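You operate a simulated robot arm through the tools that you are given. There is no shell and no other tool. Be economical: measure what you need, move in short steps, check, and stop when the job is done.

You are at the controls of a simulated robot arm. One attempt, no reset.

TASK
Put things in order on the top of the trestle bench. At the end: the cedar block from the top of the trestle bench stands on top of the polishing pad; the pink peg stands where the green-capped shaker (marked "SEED") stood; the green-capped shaker stands where the yellow peg stood; the yellow peg stands where the cedar block stood; whatever was shut is shut again. Leave all else as you found it, and nothing knocked over.

It is judged by the outcome, as a careful person would: the job done as asked, and still so three seconds after it is handed in. It fails if anything else is knocked over, pushed out of place, dropped, spilled or broken.

THE ROBOT
A 6-joint arm with a two-finger parallel gripper, fixed in place. Base frame: the origin is at the foot of the arm, x ahead of it, y to its left, z up; the work surface is at about z = 0. Readings come in mm, rad, newtons and seconds.
With the tool pointing down near the work surface it reaches from about 180 to 460 mm from the base axis. Its first joint turns from -1.222 to 1.222 rad. Payload 1.9 kg.
The tool frame sits at the grasp point between the pads (the TCP): z along the fingers, y along the line on which they close. The tips reach 23 mm beyond it. Largest opening 94 mm; finger width 38, thickness 10; the body of the gripper, 54 by 96 mm, starts 39 mm behind the TCP.
Orientation is told as [roll, pitch, yaw] about the base's x, y, z axes, in that order, counted from this pose: with the fingers straight down and closing along the base's y, the tool's x points along the base's -x, its y along +y and its z along -z.

THE INTERFACE
- The arm moves only by the tool play_rows. Its argument "moves" is a list of rows, each a list of 3 entries, a list of its own where there are three numbers: the shift along the tool's x, y, z in units of 100 mm (1.0 is 100 mm), then the turn, a rotation vector about the tool's x, y, z in units of 180 degrees (1.0 is 180 degrees), then the gripper command, from -1 (fully open) to 1 (shut), values between in proportion. In form: [[[dx, dy, dz], [ax, ay, az], hand], ...]. A call has 1 to 12 rows; each row is the pose to reach, as a shift and turn from the pose commanded when the call began, along the tool's axes at that moment. A call with a number of a shift or a turn outside -1 to 1 is refused whole. Each row takes 0.2 s and may step no farther than 50 mm and 0.15 rad from the row before; otherwise, or with a gripper value out of range, the whole call is refused. Where a pose cannot be reached the arm comes as near as it can. A force on the tool above 40 N (or 10 N above the force at the start of the call, whichever is more), or a blocked arm, ends the call early, and 0.2 s more pass. The fingers move at their own pace (about 108 mm/s each) and stop on an object; they squeeze with about 41 N. The grip force told is the motor's: it shows also when the fingers shut on nothing. Time passes only in rows, and 0.2 s behind the last, so rows that repeat a pose let the fingers close. The reply holds the time, the measured pose of the TCP, the force on the tool along the base axes, the opening and the grip force, in the units named above and with some noise.
- Cameras (640 x 400 px; columns grow to the right, rows downward): "scene" is fixed at [23.6, 292.7, 436.3]; the picture's right is [-0.96, -0.28, 0.00], its down [-0.13, 0.43, -0.89] and it looks along [0.25, -0.86, -0.45] (base axes); focal length 323 px, centre (320, 200). "wrist" rides on the gripper at [87, 16, -75] in the tool frame; the picture's right is [-0.18, 0.98, 0.00], its down [-0.58, -0.11, -0.81] and it looks along [-0.79, -0.15, 0.59] (tool axes); focal length 243 px, centre (320, 200). There is no depth. A picture from a camera that has moved, and an enlarged one, comes with that camera's place and axes in the base frame and with its lens.
- snapshot(camera): a new picture of that camera. The clock stands still meanwhile.
- zoom(camera, box): a new picture of the part [left, top, right, bottom] of that camera's present view, enlarged. The clock stands still meanwhile.
- job_done(): hands the job in; it is judged then, once.

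Work in short steps. Places have to be worked out from the pictures, the camera data and where the tool is seen: move nearer, look again, correct. Check each grasp and each placing, and mend what went wrong. You have 120 turns and 68 pictures in all, those below and enlarged ones among them. Open the gripper and draw the arm clear of the work before you hand the job in, unless the task says otherwise; then end with one line.

The tools are called after ">>>" as name(argument=value, ...) on one line, values as JSON. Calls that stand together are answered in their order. play_rows: Moves the arm, as the interface text tells. Its arguments: {"type":"object","properties":{"moves":{"type":"array","items":{"type":"array"}}},"required":["moves"]} The other tools are called the same way: snapshot (camera) takes a picture; zoom (camera, box) takes an enlarged picture of a part of a camera's view; job_done () hands the job in.

At the start:

```text
clock: 0.0
eef_pos: [198.1, -206.5, 262.6]
tool_rot: [-0.001, -0.001, 0.002]
force: [0.4, -0.5, 0.5]
opening: 94.1
grasp_force: 0.1
```

scene: 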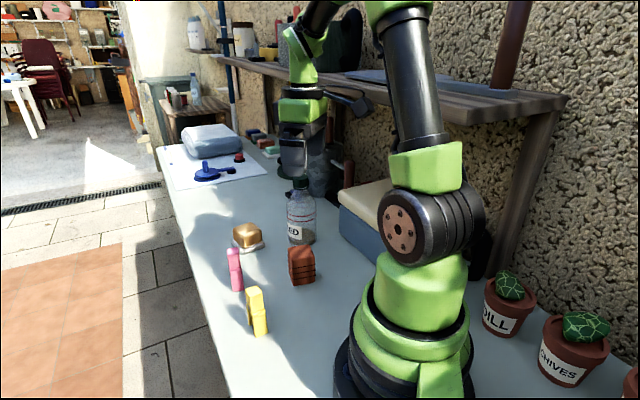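
wrist: 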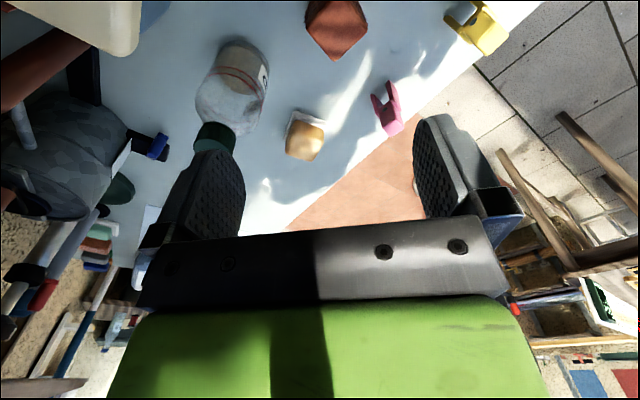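

I'll start with enlarged views of the work area to identify and locate the items.

>>> zoom(camera="scene", box=[200, 160, 360, 350])

>>> zoom(camera="scene", box=[150, 100, 350, 225])

>>> zoom(camera="wrist", box=[180, 0, 520, 212])

```text
2.11 times, centred on (280, 255) of scene
camera zoom: at [23.6, 292.7, 436.3], right [-0.96, -0.28, 0.0], down [-0.13, 0.43, -0.89], along [0.25, -0.86, -0.45], focal length 680 px, centre (404, 84)
```

zoom: 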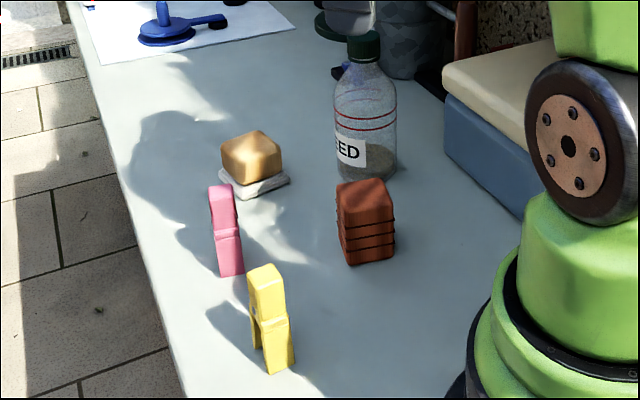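

```text
3.20 times, centred on (250, 162) of scene
camera zoom: at [23.6, 292.7, 436.3], right [-0.96, -0.28, 0.0], down [-0.13, 0.43, -0.89], along [0.25, -0.86, -0.45], focal length 1033 px, centre (544, 320)
```

zoom: 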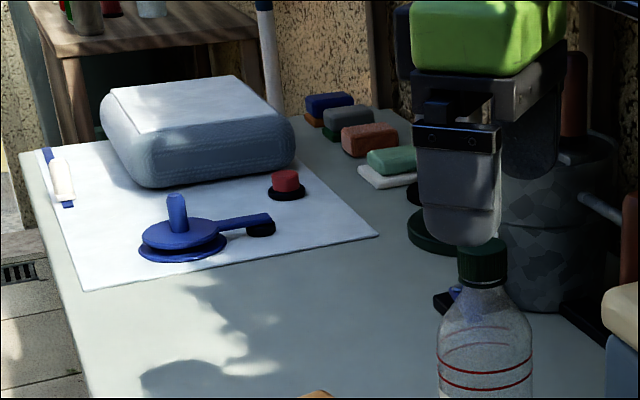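

```text
1.88 times, centred on (350, 106) of wrist
camera zoom: at [112.6, -191.1, 334.6], right [0.18, 0.98, 0.0], down [0.58, -0.11, 0.81], along [0.79, -0.15, -0.59], focal length 457 px, centre (264, 377)
```

zoom: 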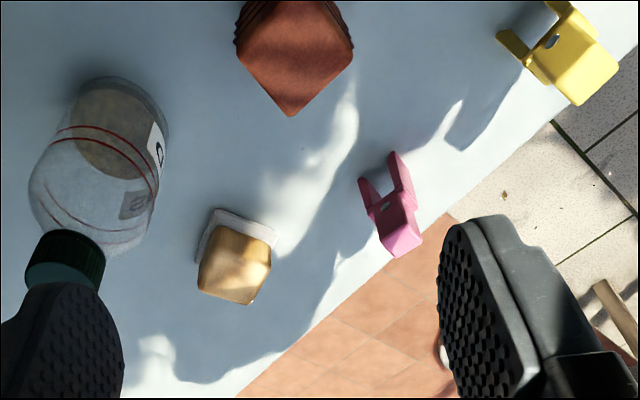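

Cedar (red-brown, grooved) is near (200,-194), yellow near (230,-50), pink near (313,-129), pad near (355,-256) and shaker near (246,-316). I'll tilt the wrist so its camera looks almost straight down, for better measurement.

>>> play_rows(moves=[[[-0.25, 0.08, -0.05], [0, 0.045, 0], -1], [[-0.5, 0.16, -0.1], [0, 0.09, 0], -1], [[-0.75, 0.24, -0.15], [0, 0.135, 0], -1], [[-1.0, 0.32, -0.2], [0, 0.18, 0], -1], [[-1.0, 0.32, -0.2], [0, 0.2, 0], -1]])

>>> snapshot(camera="wrist")

```text
clock: 1.2
eef_pos: [293.3, -173.8, 278.7]
tool_rot: [0.0, 0.626, 0.004]
force: [0.0, -1.0, -0.5]
opening: 94.0
grasp_force: 0.1
out of reach, approached as far as the arm can: row 5
```

```text
62 pictures are left
camera wrist: at [269.0, -157.6, 388.6], right [0.14, 0.98, -0.11], down [0.94, -0.1, 0.31], along [0.3, -0.15, -0.94], focal length 243 px, centre (320, 200)
```

wrist: 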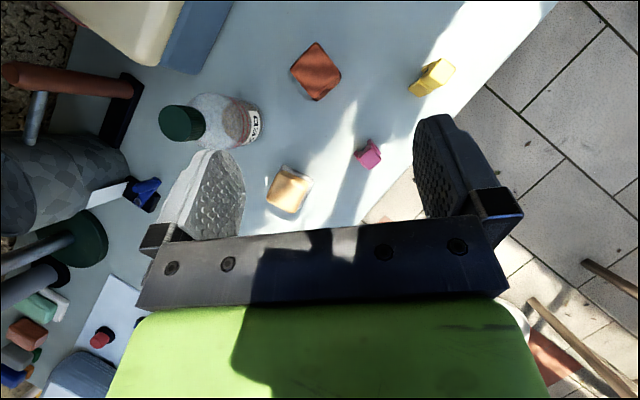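

>>> zoom(camera="wrist", box=[260, 30, 480, 220])

>>> zoom(camera="wrist", box=[100, 30, 320, 220])

```text
2.11 times, centred on (370, 125) of wrist
camera zoom: at [269.0, -157.6, 388.6], right [0.14, 0.98, -0.11], down [0.94, -0.1, 0.31], along [0.3, -0.15, -0.94], focal length 511 px, centre (215, 358)
```

zoom: 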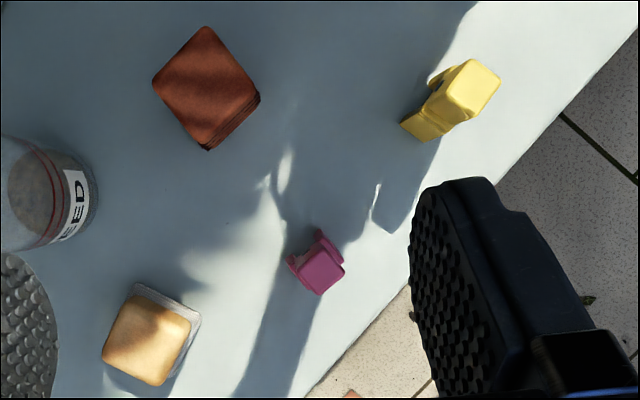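

```text
2.11 times, centred on (210, 125) of wrist
camera zoom: at [269.0, -157.6, 388.6], right [0.14, 0.98, -0.11], down [0.94, -0.1, 0.31], along [0.3, -0.15, -0.94], focal length 511 px, centre (552, 358)
```

zoom: 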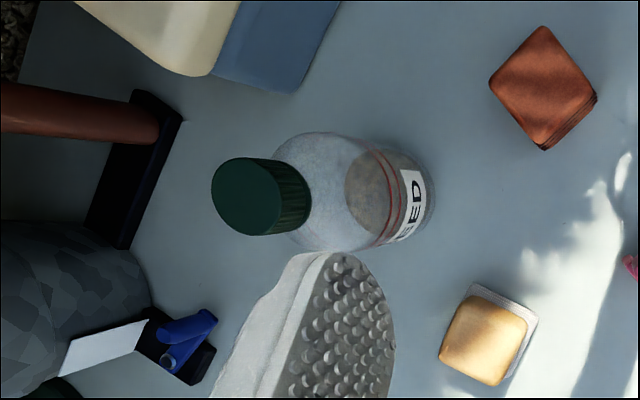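

Let me look closely at the tan item, the cedar and the pegs from the fixed camera.

>>> zoom(camera="scene", box=[222, 215, 272, 260])

>>> zoom(camera="scene", box=[220, 235, 330, 345])

>>> zoom(camera="scene", box=[225, 165, 330, 255])

```text
8.89 times, centred on (247, 238) of scene
camera zoom: at [23.6, 292.7, 436.3], right [-0.96, -0.28, 0.0], down [-0.13, 0.43, -0.89], along [0.25, -0.86, -0.45], focal length 2870 px, centre (969, -133)
```

zoom: 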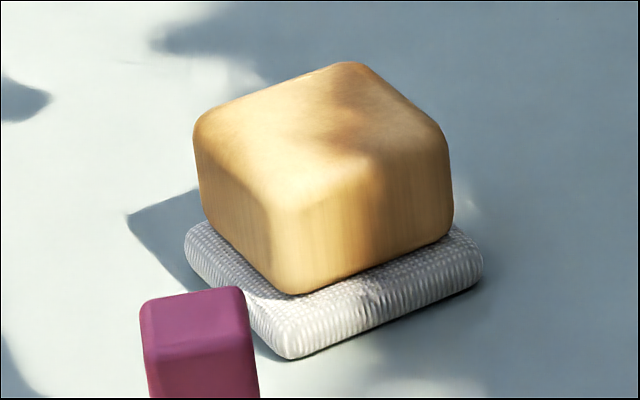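

```text
3.64 times, centred on (275, 290) of scene
camera zoom: at [23.6, 292.7, 436.3], right [-0.96, -0.28, 0.0], down [-0.13, 0.43, -0.89], along [0.25, -0.86, -0.45], focal length 1174 px, centre (484, -127)
```

zoom: 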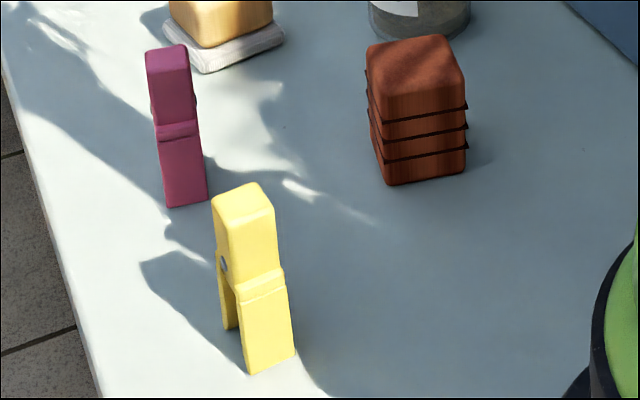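

```text
4.44 times, centred on (278, 210) of scene
camera zoom: at [23.6, 292.7, 436.3], right [-0.96, -0.28, 0.0], down [-0.13, 0.43, -0.89], along [0.25, -0.86, -0.45], focal length 1435 px, centre (509, 156)
```

zoom: 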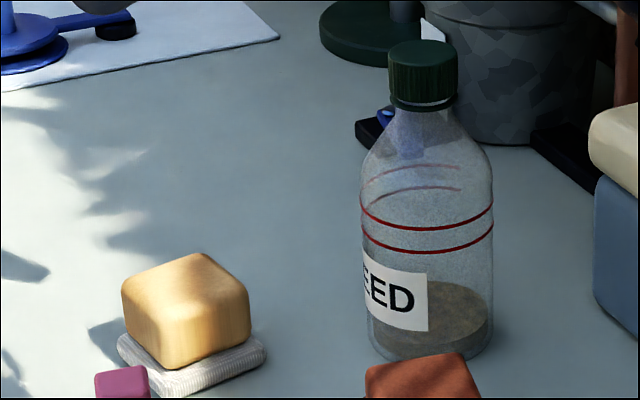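

Reading so far: the cedar is a roughly 47 mm cube at about (204,-195) with its faces turned about 32°. The pad, a tan block on a cloth base, is at about (361,-263) with its top near z=47. The pegs are about 85 mm tall, yellow at (229,-51) and pink at (318,-135). The shaker is at (250,-327), about 155 mm tall. I'll untilt the tool first.

>>> play_rows(moves=[[[0, 0, 0], [0, -0.045, 0], -1], [[0, 0, 0], [0, -0.09, 0], -1], [[0, 0, 0], [0, -0.135, 0], -1], [[0, 0, 0], [0, -0.18, 0], -1], [[0, 0, 0], [0, -0.2, 0], -1]])

```text
clock: 2.4
eef_pos: [294.1, -173.2, 280.2]
tool_rot: [-0.001, -0.004, 0.001]
force: [0.2, 0.5, 0.2]
opening: 93.8
grasp_force: 0.0
```

Next I move above the cedar and turn to yaw -58°, stopping at z=180.

>>> play_rows(moves=[[[0.13, -0.03, 0.14], [0, 0, 0.046], -1], [[0.26, -0.06, 0.28], [0, 0, 0.092], -1], [[0.39, -0.09, 0.42], [0, 0, 0.138], -1], [[0.52, -0.12, 0.56], [0, 0, 0.184], -1], [[0.65, -0.15, 0.7], [0, 0, 0.23], -1], [[0.78, -0.18, 0.84], [0, 0, 0.276], -1], [[0.9, -0.22, 1.0], [0, 0, 0.322], -1], [[0.9, -0.22, 1.0], [0, 0, 0.322], -1]])

>>> snapshot(camera="wrist")

```text
clock: 4.2
eef_pos: [203.9, -194.5, 178.0]
tool_rot: [0.002, 0.0, -1.01]
force: [-0.9, 1.0, -0.7]
opening: 94.1
grasp_force: 0.1
```

```text
56 pictures are left
camera wrist: at [173.9, -113.9, 251.1], right [0.93, 0.37, 0.0], down [0.22, -0.55, 0.81], along [0.3, -0.75, -0.59], focal length 243 px, centre (320, 200)
```

wrist: 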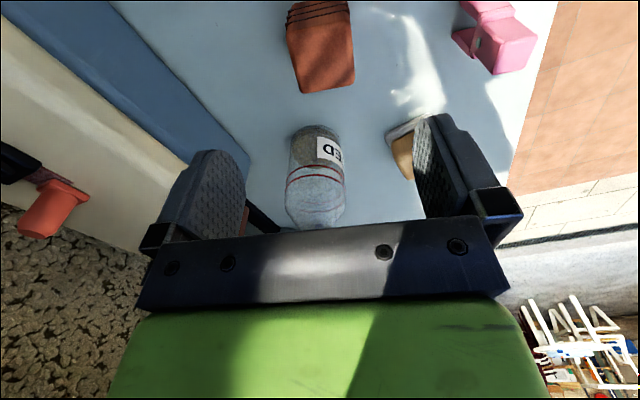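

The cedar sits centred under the fingers and its faces are aligned. I descend to z≈30.

>>> play_rows(moves=[[[0, 0, 0.4], [0, 0, 0], -1], [[0, 0, 0.8], [0, 0, 0], -1], [[0, 0, 1.0], [0, 0, 0], -1]])

>>> snapshot(camera="scene")

```text
clock: 5.0
eef_pos: [204.9, -195.2, 79.8]
tool_rot: [0.002, -0.002, -1.009]
force: [0.1, 0.1, -0.2]
opening: 94.0
grasp_force: 0.0
```

```text
55 pictures are left
```

scene: 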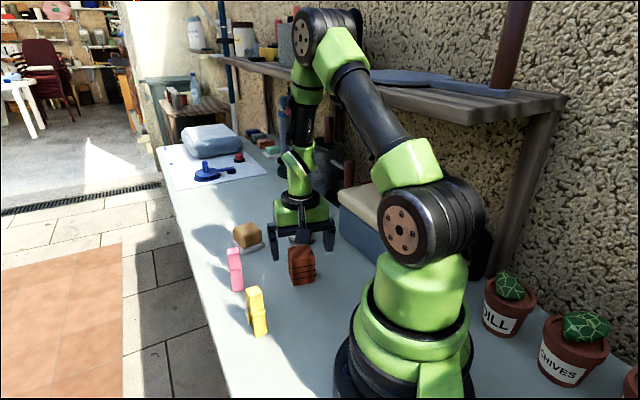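

The fingers straddle the cedar, so I descend 50 mm more and close.

>>> play_rows(moves=[[[0, 0, 0.25], [0, 0, 0], -1], [[0, 0, 0.5], [0, 0, 0], -1], [[0, 0, 0.5], [0, 0, 0], 1], [[0, 0, 0.5], [0, 0, 0], 1], [[0, 0, 0.5], [0, 0, 0], 1]])

>>> zoom(camera="scene", box=[220, 190, 380, 310])

```text
clock: 6.2
eef_pos: [204.6, -193.9, 30.3]
tool_rot: [0.0, -0.001, -1.008]
force: [-0.4, -0.5, 0.7]
opening: 45.6
grasp_force: 41.2
```

```text
3.33 times, centred on (300, 250) of scene
camera zoom: at [23.6, 292.7, 436.3], right [-0.96, -0.28, 0.0], down [-0.13, 0.43, -0.89], along [0.25, -0.86, -0.45], focal length 1076 px, centre (387, 33)
```

zoom: 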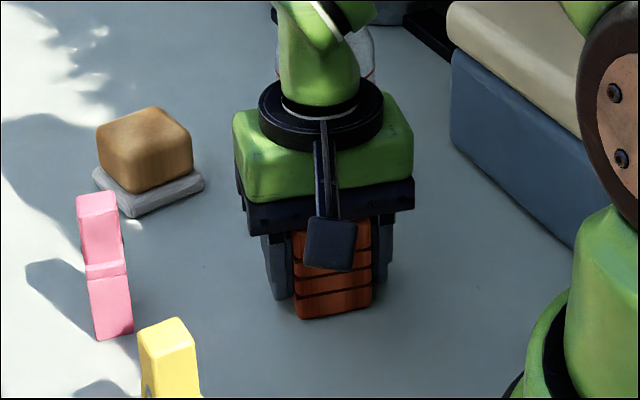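

Cedar is gripped (45.6 mm). I lift it 100 mm.

>>> play_rows(moves=[[[0, 0, -0.2], [0, 0, 0], 1], [[0, 0, -0.6], [0, 0, 0], 1], [[0, 0, -1.0], [0, 0, 0], 1]])

```text
clock: 7.0
eef_pos: [204.5, -192.4, 130.3]
tool_rot: [0.005, 0.0, -1.008]
force: [0.2, 0.7, -0.8]
opening: 45.6
grasp_force: 40.9
```

I carry it halfway towards the pad, turning to match the pad's faces.

>>> play_rows(moves=[[[-0.18, 0.12, -0.05], [0, 0, -0.036], 1], [[-0.36, 0.24, -0.1], [0, 0, -0.072], 1], [[-0.54, 0.36, -0.1], [0, 0, -0.108], 1], [[-0.71, 0.48, -0.1], [0, 0, -0.144], 1], [[-0.71, 0.48, -0.1], [0, 0, -0.144], 1]])

>>> snapshot(camera="wrist")

```text
clock: 8.2
eef_pos: [282.8, -229.7, 140.3]
tool_rot: [0.002, 0.0, -0.555]
force: [0.0, -0.5, -0.8]
opening: 45.3
grasp_force: 41.0
```

```text
53 pictures are left
camera wrist: at [219.4, -172.7, 213.4], right [0.67, 0.74, 0.0], down [0.44, -0.4, 0.81], along [0.6, -0.54, -0.59], focal length 243 px, centre (320, 200)
```

wrist: 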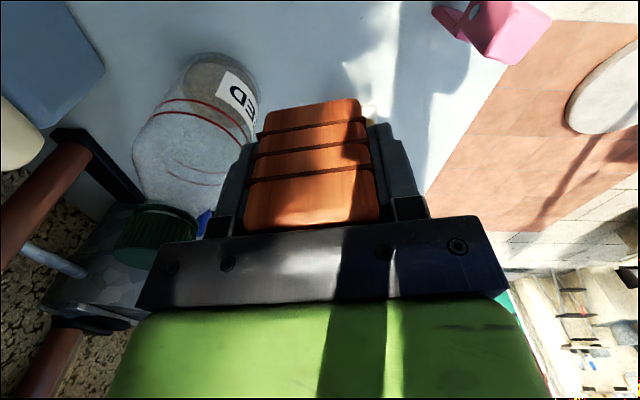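

I continue to a point over the pad, still high.

>>> play_rows(moves=[[[-0.28, 0.04, 0], [0, 0, 0], 1], [[-0.56, 0.09, 0], [0, 0, 0], 1], [[-0.84, 0.13, 0], [0, 0, 0], 1], [[-0.84, 0.13, 0], [0, 0, 0], 1]])

>>> zoom(camera="scene", box=[180, 140, 340, 270])

>>> snapshot(camera="wrist")

```text
clock: 9.2
eef_pos: [360.0, -261.9, 141.0]
tool_rot: [0.002, -0.001, -0.557]
force: [-0.5, -0.4, -0.9]
opening: 45.5
grasp_force: 40.9
```

```text
3.08 times, centred on (260, 205) of scene
camera zoom: at [23.6, 292.7, 436.3], right [-0.96, -0.28, 0.0], down [-0.13, 0.43, -0.89], along [0.25, -0.86, -0.45], focal length 993 px, centre (505, 185)
```

zoom: 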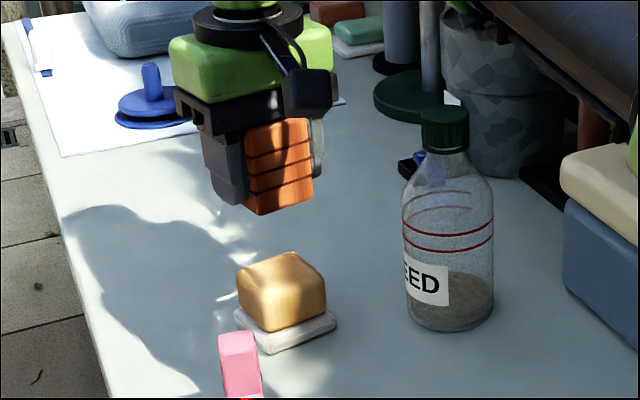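

```text
51 pictures are left
camera wrist: at [297.5, -203.2, 213.4], right [0.68, 0.74, 0.0], down [0.44, -0.4, 0.81], along [0.59, -0.54, -0.59], focal length 243 px, centre (320, 200)
```

wrist: 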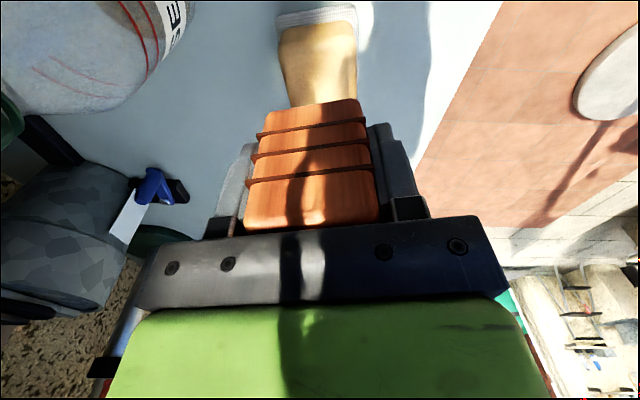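

Alignment is good; I nudge 2 mm laterally and descend to just above the expected contact (about z=77).

>>> play_rows(moves=[[[0, 0.022, 0.2], [0, 0, 0], 1], [[0, 0.022, 0.4], [0, 0, 0], 1], [[0, 0.022, 0.57], [0, 0, 0], 1], [[0, 0.022, 0.57], [0, 0, 0], 1]])

>>> zoom(camera="scene", box=[205, 180, 305, 260])

```text
clock: 10.2
eef_pos: [362.8, -258.9, 82.7]
tool_rot: [0.003, -0.001, -0.557]
force: [0.7, -0.8, 0.0]
opening: 45.6
grasp_force: 40.7
```

```text
5.00 times, centred on (255, 220) of scene
camera zoom: at [23.6, 292.7, 436.3], right [-0.96, -0.28, 0.0], down [-0.13, 0.43, -0.89], along [0.25, -0.86, -0.45], focal length 1614 px, centre (645, 100)
```

zoom: 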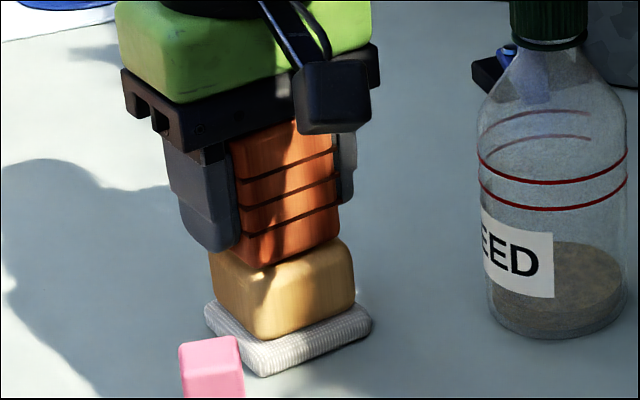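

It looks nearly in contact and centred. I descend in fine steps and watch the force.

>>> play_rows(moves=[[[0, 0, 0.015], [0, 0, 0], 1], [[0, 0, 0.03], [0, 0, 0], 1], [[0, 0, 0.03], [0, 0, 0], 1]])

```text
clock: 11.0
eef_pos: [362.4, -260.2, 79.8]
tool_rot: [0.002, -0.001, -0.556]
force: [0.2, -0.2, -0.3]
opening: 45.3
grasp_force: 40.9
```

>>> play_rows(moves=[[[0, 0, 0.015], [0, 0, 0], 1], [[0, 0, 0.03], [0, 0, 0], 1], [[0, 0, 0.03], [0, 0, 0], 1]])

>>> zoom(camera="scene", box=[225, 195, 285, 255])

```text
clock: 11.8
eef_pos: [364.2, -260.5, 79.9]
tool_rot: [0.0, -0.006, -0.557]
force: [-8.3, 1.4, 32.3]
opening: 45.9
grasp_force: 41.6
```

```text
6.67 times, centred on (255, 225) of scene
camera zoom: at [23.5, 292.7, 436.2], right [-0.96, -0.28, 0.0], down [-0.13, 0.43, -0.89], along [0.25, -0.86, -0.45], focal length 2152 px, centre (753, 33)
```

zoom: 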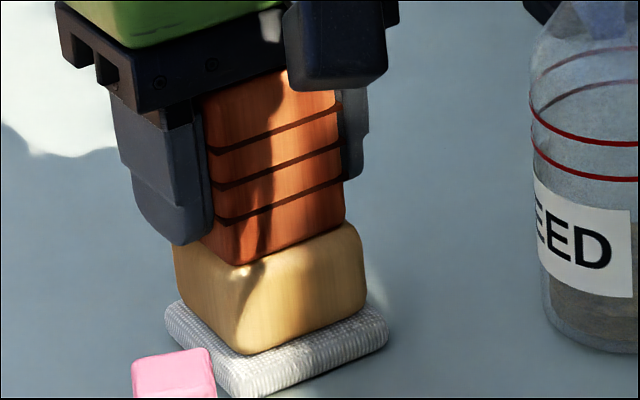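

Contact is firm at 32 N. I back off 2.5 mm to relieve it, then open and rise.

>>> play_rows(moves=[[[0, 0, -0.025], [0, 0, 0], 1], [[0, 0, -0.025], [0, 0, 0], 0.5], [[0, 0, -0.025], [0, 0, 0], -0.3], [[0, 0, -0.025], [0, 0, 0], -0.8], [[0, 0, -0.025], [0, 0, 0], -0.8]])

>>> zoom(camera="scene", box=[225, 195, 285, 255])

```text
clock: 13.0
eef_pos: [363.8, -260.8, 79.8]
tool_rot: [0.002, 0.0, -0.556]
force: [0.1, 0.1, 0.4]
opening: 84.8
grasp_force: 0.0
```

```text
6.67 times, centred on (255, 225) of scene
camera zoom: at [23.6, 292.7, 436.3], right [-0.96, -0.28, 0.0], down [-0.13, 0.43, -0.89], along [0.25, -0.86, -0.45], focal length 2152 px, centre (753, 33)
```

zoom: 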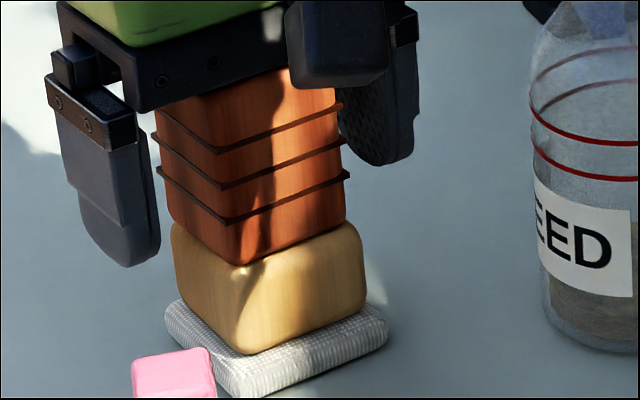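

The cedar stands squarely on the pad. I rise 100 mm.

>>> play_rows(moves=[[[0, 0, -0.3], [0, 0, 0], -0.8], [[0, 0, -0.65], [0, 0, 0], -0.8], [[0, 0, -1.0], [0, 0, 0], -1]])

```text
clock: 13.8
eef_pos: [361.9, -260.4, 180.2]
tool_rot: [0.003, 0.001, -0.555]
force: [0.1, -0.6, -0.2]
opening: 93.9
grasp_force: 0.0
```

I travel towards the yellow peg at z=180.

>>> play_rows(moves=[[[0.33, 0.16, 0], [0, 0, 0], -1], [[0.67, 0.32, 0], [0, 0, 0], -1], [[1.0, 0.48, 0], [0, 0, 0], -1]])

>>> play_rows(moves=[[[0.33, 0.16, 0], [0, 0, 0.024], -1], [[0.67, 0.32, 0], [0, 0, 0.048], -1], [[0.8, 0.38, 0], [0, 0, 0.073], -1], [[0.8, 0.38, 0], [0, 0, 0.073], -1]])

>>> snapshot(camera="wrist")

```text
clock: 14.6
eef_pos: [299.0, -167.5, 179.5]
tool_rot: [0.0, -0.004, -0.559]
force: [1.0, 0.6, -0.6]
opening: 93.8
grasp_force: 0.1
```

```text
clock: 15.6
eef_pos: [253.8, -92.6, 180.0]
tool_rot: [0.003, -0.002, -0.788]
force: [-0.2, 0.9, -0.2]
opening: 94.1
grasp_force: 0.0
```

```text
47 pictures are left
camera wrist: at [206.6, -21.1, 252.9], right [0.83, 0.56, 0.0], down [0.33, -0.49, 0.81], along [0.46, -0.67, -0.59], focal length 243 px, centre (320, 200)
```

wrist: 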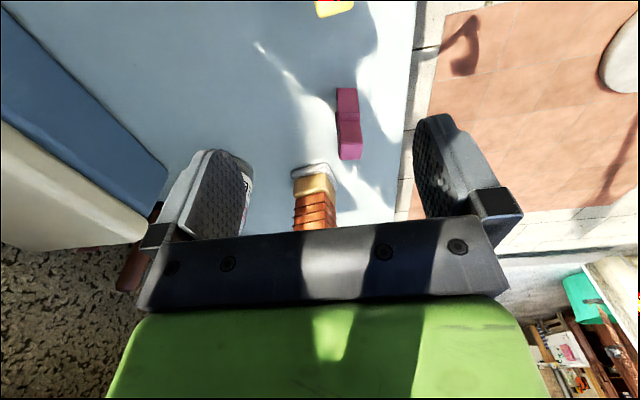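

Pink is confirmed near (319,-134) with its width direction about 35°. I move over the yellow peg and look.

>>> play_rows(moves=[[[0.24, 0.06, 0], [0, 0, 0], -1], [[0.47, 0.117, 0], [0, 0, 0], -1], [[0.47, 0.117, 0], [0, 0, 0], -1]])

>>> snapshot(camera="wrist")

```text
clock: 16.4
eef_pos: [230.2, -51.2, 179.8]
tool_rot: [0.001, -0.001, -0.785]
force: [-1.0, -0.1, -0.4]
opening: 93.8
grasp_force: 0.1
```

```text
46 pictures are left
camera wrist: at [181.4, 19.8, 251.7], right [0.83, 0.56, 0.0], down [0.33, -0.49, 0.81], along [0.46, -0.67, -0.59], focal length 243 px, centre (320, 200)
```

wrist: 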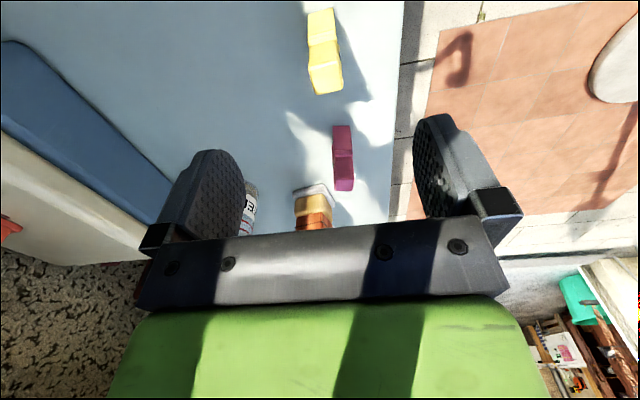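

Yellow's centre works out at (231,-50). I descend around it, checking partway.

>>> play_rows(moves=[[[0, 0.012, 0.35], [0, 0, 0], -1], [[0, 0.012, 0.7], [0, 0, 0], -1], [[0, 0.012, 0.9], [0, 0, 0], -0.5], [[0, 0.012, 0.9], [0, 0, 0], -0.3]])

>>> zoom(camera="scene", box=[190, 210, 330, 350])

>>> snapshot(camera="wrist")

```text
clock: 17.4
eef_pos: [230.4, -50.2, 89.6]
tool_rot: [0.002, -0.002, -0.785]
force: [0.8, -0.1, 0.6]
opening: 61.0
grasp_force: 0.1
```

```text
2.86 times, centred on (260, 280) of scene
camera zoom: at [23.6, 292.7, 436.3], right [-0.96, -0.28, 0.0], down [-0.13, 0.43, -0.89], along [0.25, -0.86, -0.45], focal length 922 px, centre (491, -29)
```

zoom: 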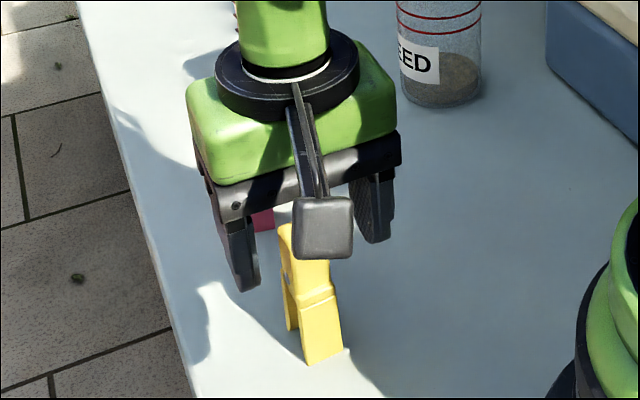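

```text
44 pictures are left
camera wrist: at [182.3, 21.6, 161.5], right [0.83, 0.56, 0.0], down [0.33, -0.49, 0.81], along [0.46, -0.67, -0.59], focal length 243 px, centre (320, 200)
```

wrist: 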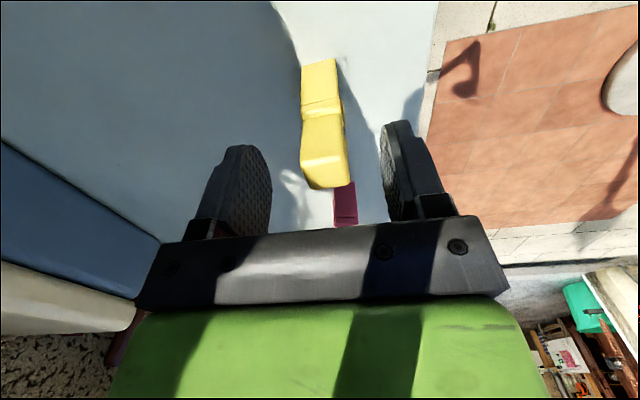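

The peg is centred within about 2 mm, so I go down 35 mm, close, then check.

>>> play_rows(moves=[[[0, 0.02, 0.2], [0, 0, 0], -0.3], [[0, 0.02, 0.35], [0, 0, 0], -0.3], [[0, 0.02, 0.35], [0, 0, 0], 0.2], [[0, 0.02, 0.35], [0, 0, 0], 0.7], [[0, 0.02, 0.35], [0, 0, 0], 1], [[0, 0.02, 0.35], [0, 0, 0], 1]])

>>> zoom(camera="scene", box=[190, 210, 330, 350])

```text
clock: 18.8
eef_pos: [231.2, -49.5, 54.9]
tool_rot: [0.0, -0.002, -0.786]
force: [0.0, -0.5, -1.2]
opening: 21.4
grasp_force: 41.2
```

```text
2.86 times, centred on (260, 280) of scene
camera zoom: at [23.6, 292.7, 436.3], right [-0.96, -0.28, 0.0], down [-0.13, 0.43, -0.89], along [0.25, -0.86, -0.45], focal length 922 px, centre (491, -29)
```

zoom: 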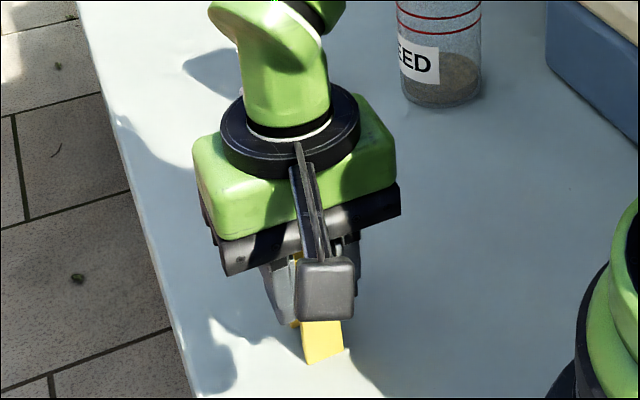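

Yellow is gripped (21.4 mm) with TCP at (231,-50). I lift it and carry it towards the cedar's old spot (205,-195).

>>> play_rows(moves=[[[0, 0, -0.2], [0, 0, 0], 1], [[0, 0, -0.6], [0, 0, 0], 1], [[-0.2, -0.3, -0.6], [0, 0, 0], 1], [[-0.4, -0.6, -0.6], [0, 0, 0], 1], [[-0.4, -0.6, -0.6], [0, 0, 0], 1]])

```text
clock: 20.0
eef_pos: [217.3, -118.0, 114.0]
tool_rot: [0.002, -0.001, -0.786]
force: [0.4, -0.5, 0.3]
opening: 21.5
grasp_force: 40.7
```

I carry on to the spot and lower to just above the bench.

>>> play_rows(moves=[[[-0.23, -0.315, 0], [0, 0, 0], 1], [[-0.457, -0.631, 0], [0, 0, 0], 1], [[-0.457, -0.631, 0.3], [0, 0, 0], 1], [[-0.457, -0.631, 0.55], [0, 0, 0], 1], [[-0.457, -0.631, 0.57], [0, 0, 0], 1]])

>>> zoom(camera="scene", box=[240, 190, 360, 300])

```text
clock: 21.2
eef_pos: [206.2, -195.6, 56.3]
tool_rot: [0.002, -0.003, -0.787]
force: [0.3, -0.2, -0.3]
opening: 21.3
grasp_force: 40.8
```

```text
3.64 times, centred on (300, 245) of scene
camera zoom: at [23.6, 292.7, 436.3], right [-0.96, -0.28, 0.0], down [-0.13, 0.43, -0.89], along [0.25, -0.86, -0.45], focal length 1174 px, centre (393, 36)
```

zoom: 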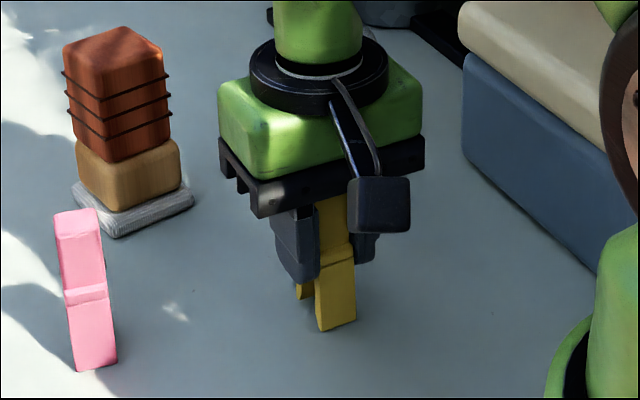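

It is 1–2 mm above the bench, so I lower gently and open.

>>> play_rows(moves=[[[0, 0, 0.01], [0, 0, 0], 1], [[0, 0, 0.015], [0, 0, 0], 1], [[0, 0, 0.015], [0, 0, 0], 1]])

```text
clock: 22.0
eef_pos: [205.9, -197.0, 54.5]
tool_rot: [0.002, 0.001, -0.787]
force: [0.4, -0.4, -0.7]
opening: 21.6
grasp_force: 41.2
```

>>> play_rows(moves=[[[0, 0, 0.01], [0, 0, 0], 1], [[0, 0, 0.01], [0, 0, 0], 1]])

```text
clock: 22.6
eef_pos: [206.6, -196.3, 54.5]
tool_rot: [0.002, 0.0, -0.785]
force: [0.1, -0.1, 0.3]
opening: 21.3
grasp_force: 40.8
```

There is still no clear contact force, but the height matches the grasp height to within a millimetre. I open slowly and hold position.

>>> play_rows(moves=[[[0, 0, 0], [0, 0, 0], 0.5], [[0, 0, 0], [0, 0, 0], 0.2], [[0, 0, 0], [0, 0, 0], -0.2], [[0, 0, 0], [0, 0, 0], -0.5], [[0, 0, 0], [0, 0, 0], -0.5]])

>>> zoom(camera="scene", box=[240, 190, 360, 300])

```text
clock: 23.8
eef_pos: [206.1, -197.1, 54.3]
tool_rot: [0.002, 0.0, -0.784]
force: [0.2, -0.9, 0.6]
opening: 70.4
grasp_force: 0.1
```

```text
3.64 times, centred on (300, 245) of scene
camera zoom: at [23.6, 292.7, 436.3], right [-0.96, -0.28, 0.0], down [-0.13, 0.43, -0.89], along [0.25, -0.86, -0.45], focal length 1174 px, centre (393, 36)
```

zoom: 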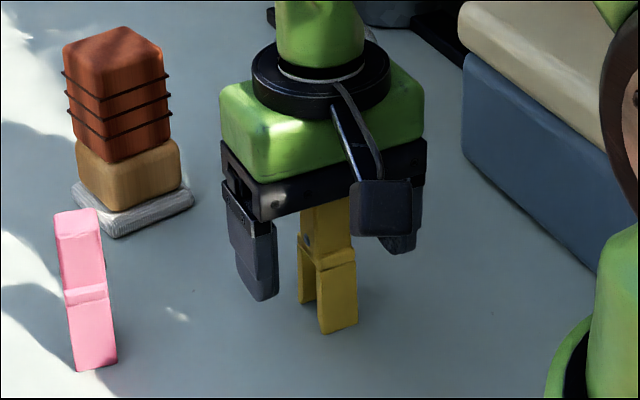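

Yellow stands on the cedar's old spot. Next is the shaker: I rise well above its cap height.

>>> play_rows(moves=[[[0, 0, -0.3], [0, 0, 0], -0.5], [[0, 0, -0.65], [0, 0, 0], -1], [[0, 0, -1.0], [0, 0, 0], -1]])

>>> play_rows(moves=[[[0, 0, -0.3], [0, 0, 0], -1], [[0, 0, -0.6], [0, 0, 0], -1], [[0, 0, -0.6], [0, 0, 0], -1]])

>>> zoom(camera="scene", box=[260, 160, 340, 250])

>>> snapshot(camera="wrist")

```text
clock: 24.6
eef_pos: [206.2, -195.8, 152.6]
tool_rot: [0.001, 0.0, -0.785]
force: [0.0, 0.3, -0.7]
opening: 93.8
grasp_force: 0.0
```

```text
clock: 25.4
eef_pos: [207.3, -196.2, 215.6]
tool_rot: [0.0, -0.002, -0.785]
force: [-0.2, 0.7, -0.1]
opening: 94.0
grasp_force: 0.1
```

```text
4.44 times, centred on (300, 205) of scene
camera zoom: at [23.6, 292.7, 436.3], right [-0.96, -0.28, 0.0], down [-0.13, 0.43, -0.89], along [0.25, -0.86, -0.45], focal length 1435 px, centre (409, 178)
```

zoom: 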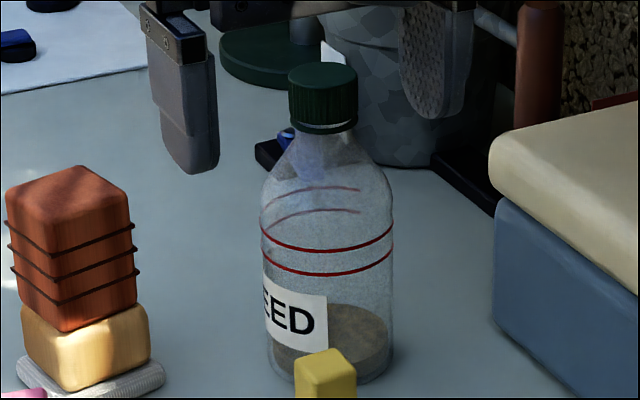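

```text
39 pictures are left
camera wrist: at [158.5, -124.5, 287.7], right [0.82, 0.57, 0.0], down [0.33, -0.49, 0.81], along [0.46, -0.67, -0.59], focal length 243 px, centre (320, 200)
```

wrist: 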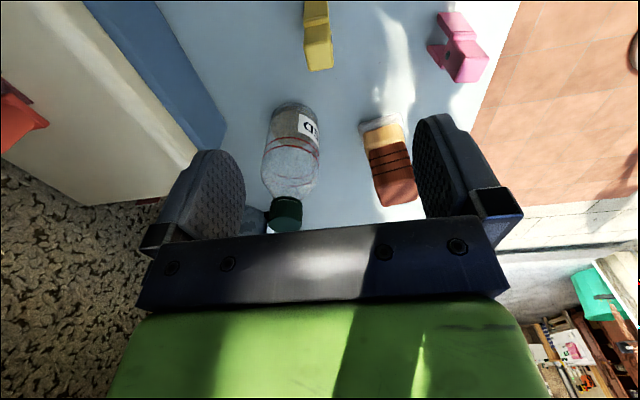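

The cap axis is near (248.5,-326) with its top at z≈159; the cap is about 34 mm wide and 20 mm tall. I move above it in two calls at z≈215.

>>> play_rows(moves=[[[-0.3, -0.155, 0], [0, 0, 0], -1], [[-0.6, -0.31, 0], [0, 0, 0], -1], [[-0.9, -0.46, 0], [0, 0, 0], -1], [[-0.9, -0.46, 0], [0, 0, 0], -1]])

>>> snapshot(camera="wrist")

```text
clock: 26.4
eef_pos: [239.1, -294.0, 214.6]
tool_rot: [0.001, 0.0, -0.784]
force: [-0.4, 0.6, -0.2]
opening: 94.1
grasp_force: 0.0
```

```text
38 pictures are left
camera wrist: at [189.9, -222.1, 286.9], right [0.83, 0.56, 0.0], down [0.33, -0.49, 0.81], along [0.46, -0.66, -0.59], focal length 243 px, centre (320, 200)
```

wrist: 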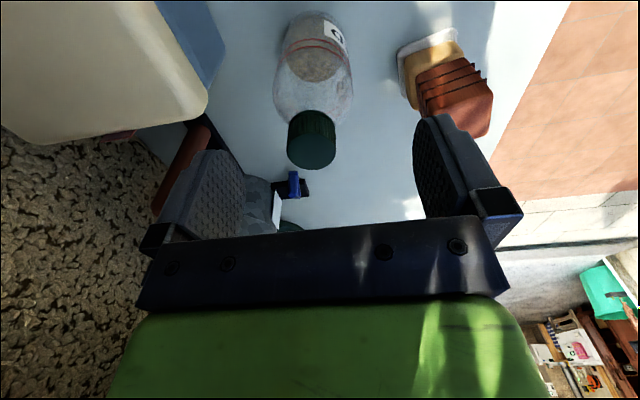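

The new intersection puts the cap nearer (249,-321) with its top at z≈161. I centre there, drop a little and look again.

>>> play_rows(moves=[[[-0.13, -0.06, 0], [0, 0, 0], -1], [[-0.26, -0.12, 0], [0, 0, 0], -1], [[-0.26, -0.12, 0.2], [0, 0, 0], -1], [[-0.26, -0.12, 0.25], [0, 0, 0], -1], [[-0.26, -0.12, 0.25], [0, 0, 0], -1]])

>>> snapshot(camera="wrist")

>>> zoom(camera="scene", box=[240, 120, 360, 250])

```text
clock: 27.6
eef_pos: [247.1, -319.9, 189.3]
tool_rot: [0.001, 0.0, -0.784]
force: [0.1, 0.3, 0.4]
opening: 93.9
grasp_force: 0.1
```

```text
37 pictures are left
camera wrist: at [199.0, -248.0, 262.4], right [0.83, 0.56, 0.0], down [0.33, -0.49, 0.81], along [0.46, -0.67, -0.59], focal length 243 px, centre (320, 200)
```

wrist: 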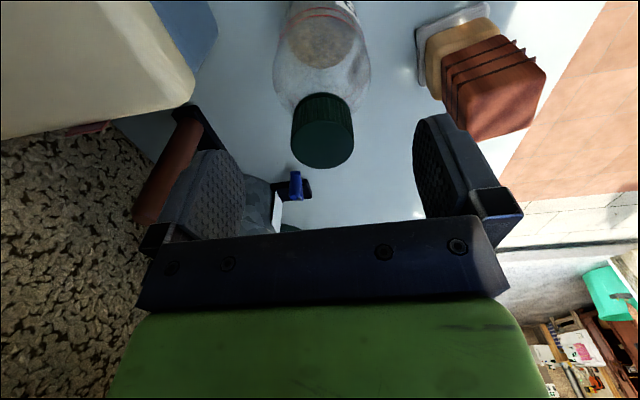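

```text
3.08 times, centred on (300, 185) of scene
camera zoom: at [23.6, 292.7, 436.3], right [-0.96, -0.28, 0.0], down [-0.13, 0.43, -0.89], along [0.25, -0.86, -0.45], focal length 993 px, centre (382, 246)
```

zoom: 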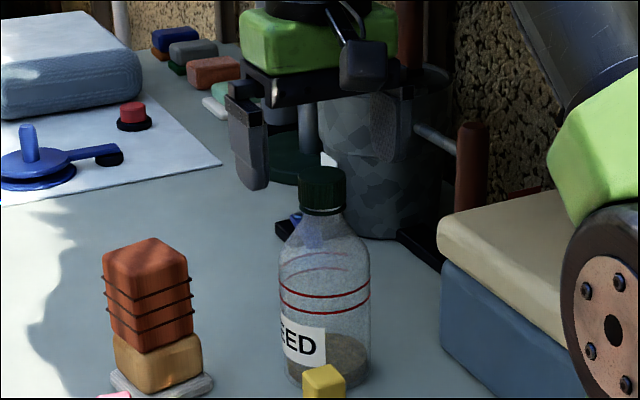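

The cap centre is about 3 mm further out. I shift, descend to TCP z≈155 (tips 132, just below the cap) and part-close for a check.

>>> play_rows(moves=[[[-0.035, 0.01, 0], [0, 0, 0], -1], [[-0.035, 0.01, 0.2], [0, 0, 0], -1], [[-0.035, 0.01, 0.34], [0, 0, 0], -0.4], [[-0.035, 0.01, 0.34], [0, 0, 0], -0.1], [[-0.035, 0.01, 0.34], [0, 0, 0], -0.1]])

>>> snapshot(camera="wrist")

>>> zoom(camera="scene", box=[260, 140, 340, 210])

```text
clock: 28.8
eef_pos: [249.0, -321.2, 156.7]
tool_rot: [0.002, -0.001, -0.785]
force: [0.3, -0.4, 0.0]
opening: 51.7
grasp_force: 0.0
```

```text
35 pictures are left
camera wrist: at [202.1, -248.9, 228.6], right [0.83, 0.56, 0.0], down [0.33, -0.49, 0.81], along [0.46, -0.67, -0.59], focal length 243 px, centre (320, 200)
```

wrist: 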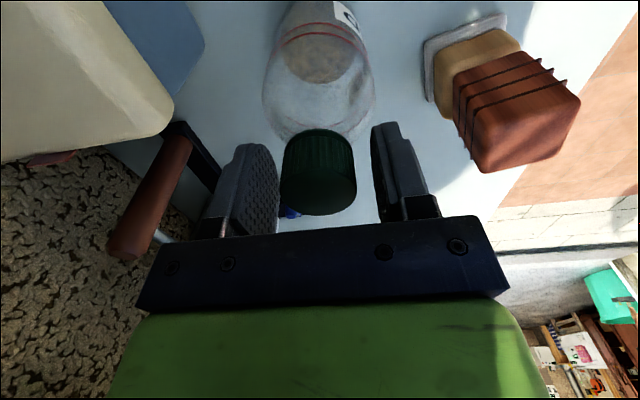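

```text
5.71 times, centred on (300, 175) of scene
camera zoom: at [23.6, 292.7, 436.3], right [-0.96, -0.28, 0.0], down [-0.13, 0.43, -0.89], along [0.25, -0.86, -0.45], focal length 1845 px, centre (434, 343)
```

zoom: 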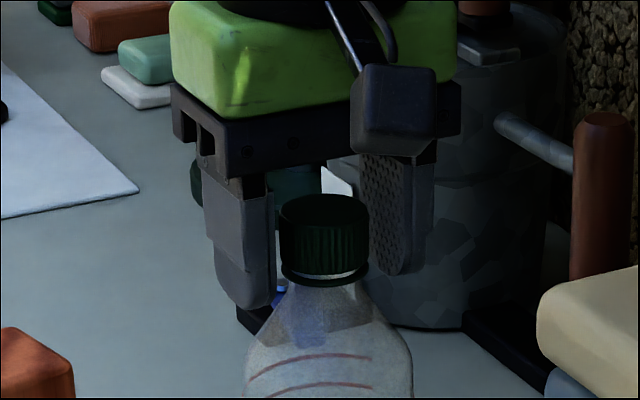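

The cap is centred between the fingers. I close on it.

>>> play_rows(moves=[[[0, 0, 0], [0, 0, 0], 0.2], [[0, 0, 0], [0, 0, 0], 0.6], [[0, 0, 0], [0, 0, 0], 1], [[0, 0, 0], [0, 0, 0], 1]])

>>> zoom(camera="scene", box=[260, 140, 340, 250])

```text
clock: 29.8
eef_pos: [250.8, -320.2, 157.0]
tool_rot: [0.002, 0.001, -0.784]
force: [-0.2, 0.2, 0.1]
opening: 31.3
grasp_force: 41.1
```

```text
3.64 times, centred on (300, 195) of scene
camera zoom: at [23.6, 292.7, 436.3], right [-0.96, -0.28, 0.0], down [-0.13, 0.43, -0.89], along [0.25, -0.86, -0.45], focal length 1174 px, centre (393, 218)
```

zoom: 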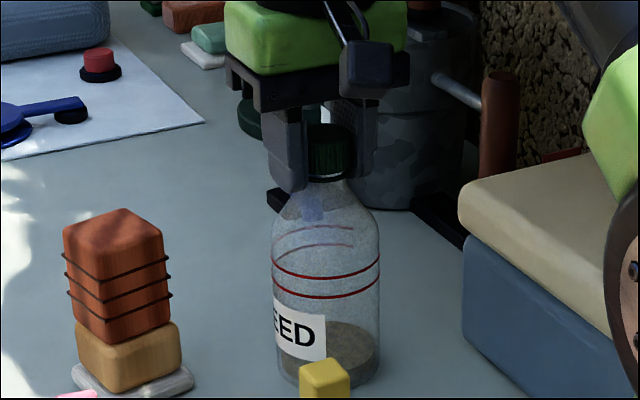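

Gripped at 31.3 mm, and the shaker's axis is at about (250,-321). I lift 20 mm gently and check that the bottle comes with the cap.

>>> play_rows(moves=[[[0, 0, -0.05], [0, 0, 0], 1], [[0, 0, -0.12], [0, 0, 0], 1], [[0, 0, -0.2], [0, 0, 0], 1], [[0, 0, -0.2], [0, 0, 0], 1]])

>>> zoom(camera="scene", box=[260, 140, 340, 250])

```text
clock: 30.8
eef_pos: [250.3, -320.6, 176.6]
tool_rot: [0.001, 0.0, -0.787]
force: [-0.4, -0.2, -5.5]
opening: 31.0
grasp_force: 41.1
```

```text
3.64 times, centred on (300, 195) of scene
camera zoom: at [23.6, 292.6, 436.3], right [-0.96, -0.28, 0.0], down [-0.13, 0.43, -0.89], along [0.25, -0.86, -0.45], focal length 1174 px, centre (393, 218)
```

zoom: 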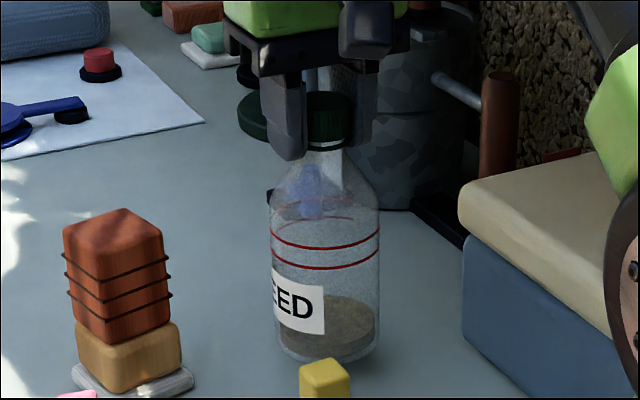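

The bottle is held (5.5 N). I raise it and bring it inwards, so its base will pass above the 85 mm pegs.

>>> play_rows(moves=[[[0, 0, -0.2], [0, 0, 0], 1], [[0.07, 0.11, -0.4], [0, 0, 0], 1], [[0.14, 0.22, -0.4], [0, 0, 0], 1], [[0.27, 0.44, -0.45], [0, 0, 0], 1], [[0.27, 0.44, -0.45], [0, 0, 0], 1]])

>>> play_rows(moves=[[[0.06, 0.05, -0.15], [0, 0, 0], 1], [[0.12, 0.1, -0.3], [0, 0, 0], 1], [[0.2, 0.15, -0.5], [0, 0, 0], 1], [[0.28, 0.2, -0.5], [0, 0, 0], 1], [[0.28, 0.2, -0.5], [0, 0, 0], 1]])

>>> snapshot(camera="scene")

```text
clock: 32.0
eef_pos: [261.7, -272.0, 222.2]
tool_rot: [0.001, 0.0, -0.787]
force: [0.7, -0.4, -4.9]
opening: 30.9
grasp_force: 40.8
```

```text
clock: 33.2
eef_pos: [256.1, -237.5, 270.2]
tool_rot: [0.001, -0.002, -0.784]
force: [0.3, 0.8, -5.1]
opening: 30.9
grasp_force: 41.0
```

```text
31 pictures are left
```

scene: 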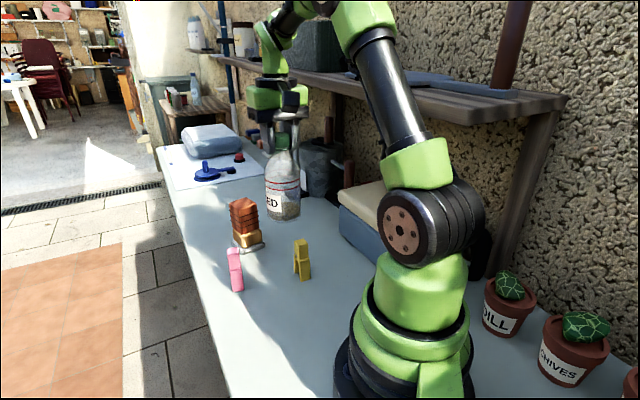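

High and clear: the base is about 113 mm above the bench. I carry it over to yellow's old spot in two calls.

>>> play_rows(moves=[[[0.15, 0.115, 0], [0, 0, 0], 1], [[0.35, 0.27, 0], [0, 0, 0], 1], [[0.55, 0.42, 0], [0, 0, 0], 1], [[0.75, 0.575, 0], [0, 0, 0], 1], [[0.75, 0.575, 0], [0, 0, 0], 1]])

>>> play_rows(moves=[[[0.2, 0.15, 0], [0, 0, 0], 1], [[0.4, 0.3, 0], [0, 0, 0], 1], [[0.6, 0.45, 0], [0, 0, 0], 1], [[0.75, 0.575, 0], [0, 0, 0], 1], [[0.75, 0.575, 0], [0, 0, 0], 1]])

```text
clock: 34.4
eef_pos: [243.7, -141.9, 270.7]
tool_rot: [0.001, 0.0, -0.785]
force: [-1.1, -1.3, -5.8]
opening: 30.9
grasp_force: 40.8
```

```text
clock: 35.6
eef_pos: [231.9, -50.0, 271.0]
tool_rot: [0.002, 0.001, -0.786]
force: [0.7, 0.2, -4.4]
opening: 30.8
grasp_force: 40.9
```

The position matches (231.5,-50). I lower 100 mm and look.

>>> play_rows(moves=[[[0, 0, 0.25], [0, 0, 0], 1], [[0, 0, 0.5], [0, 0, 0], 1], [[0, 0, 0.75], [0, 0, 0], 1], [[0, 0, 1.0], [0, 0, 0], 1], [[0, 0, 1.0], [0, 0, 0], 1]])

>>> snapshot(camera="scene")

```text
clock: 36.8
eef_pos: [232.3, -50.6, 170.9]
tool_rot: [0.002, -0.002, -0.787]
force: [-0.2, 0.3, -4.8]
opening: 30.9
grasp_force: 40.9
```

```text
30 pictures are left
```

scene: 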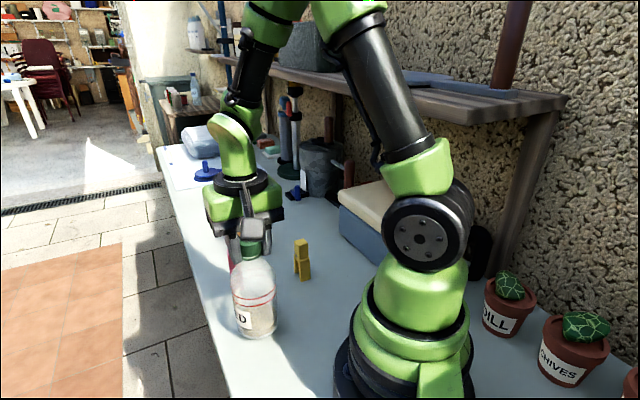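

Upright and well placed; I lower to 1–2 mm above the original grasp height (156.9), then finely to contact.

>>> play_rows(moves=[[[0, 0, 0.06], [0, 0, 0], 1], [[0, 0, 0.12], [0, 0, 0], 1], [[0, 0, 0.13], [0, 0, 0], 1], [[0, 0, 0.137], [0, 0, 0], 1], [[0, 0, 0.142], [0, 0, 0], 1], [[0, 0, 0.142], [0, 0, 0], 1]])

```text
clock: 38.2
eef_pos: [232.1, -49.1, 157.0]
tool_rot: [0.002, 0.0, -0.785]
force: [-0.3, -0.5, -4.2]
opening: 30.7
grasp_force: 40.7
```

It is still carrying the weight; I lower another millimetre or so.

>>> play_rows(moves=[[[0, 0, 0.005], [0, 0, 0], 1], [[0, 0, 0.01], [0, 0, 0], 1], [[0, 0, 0.01], [0, 0, 0], 1]])

```text
clock: 39.0
eef_pos: [231.8, -49.8, 155.4]
tool_rot: [0.003, -0.001, -0.787]
force: [-2.5, -3.4, 10.8]
opening: 30.7
grasp_force: 41.1
```

Contact made (+15 N). I relieve slightly and open slowly.

>>> play_rows(moves=[[[0, 0, -0.007], [0, 0, 0], 1], [[0, 0, -0.007], [0, 0, 0], 0.3], [[0, 0, -0.007], [0, 0, 0], 0.0], [[0, 0, -0.007], [0, 0, 0], -0.4], [[0, 0, -0.007], [0, 0, 0], -0.4]])

>>> zoom(camera="scene", box=[190, 210, 330, 350])

```text
clock: 40.2
eef_pos: [233.0, -48.5, 156.7]
tool_rot: [0.002, -0.001, -0.786]
force: [-0.1, 0.0, -0.2]
opening: 65.6
grasp_force: 0.1
```

```text
2.86 times, centred on (260, 280) of scene
camera zoom: at [23.6, 292.7, 436.3], right [-0.96, -0.28, 0.0], down [-0.13, 0.43, -0.89], along [0.25, -0.86, -0.45], focal length 922 px, centre (491, -29)
```

zoom: 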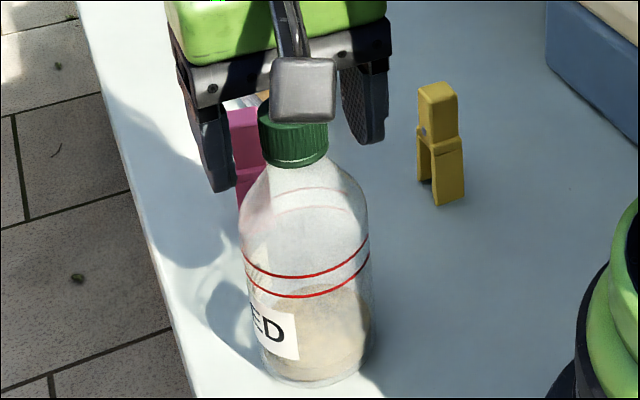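

The shaker stands well. I rise to z≈247. For pink, a grip with yaw +36° (closing across its thickness, on the solid upper half) keeps the wrist camera away from the shaker.

>>> play_rows(moves=[[[0, 0, -0.2], [0, 0, 0], -0.6], [[0, 0, -0.5], [0, 0, 0], -0.8], [[0, 0, -0.9], [0, 0, 0], -1], [[0, 0, -0.9], [0, 0, 0], -1]])

```text
clock: 41.2
eef_pos: [232.0, -50.0, 244.0]
tool_rot: [0.002, -0.003, -0.785]
force: [0.0, 0.2, 0.1]
opening: 94.1
grasp_force: 0.0
```

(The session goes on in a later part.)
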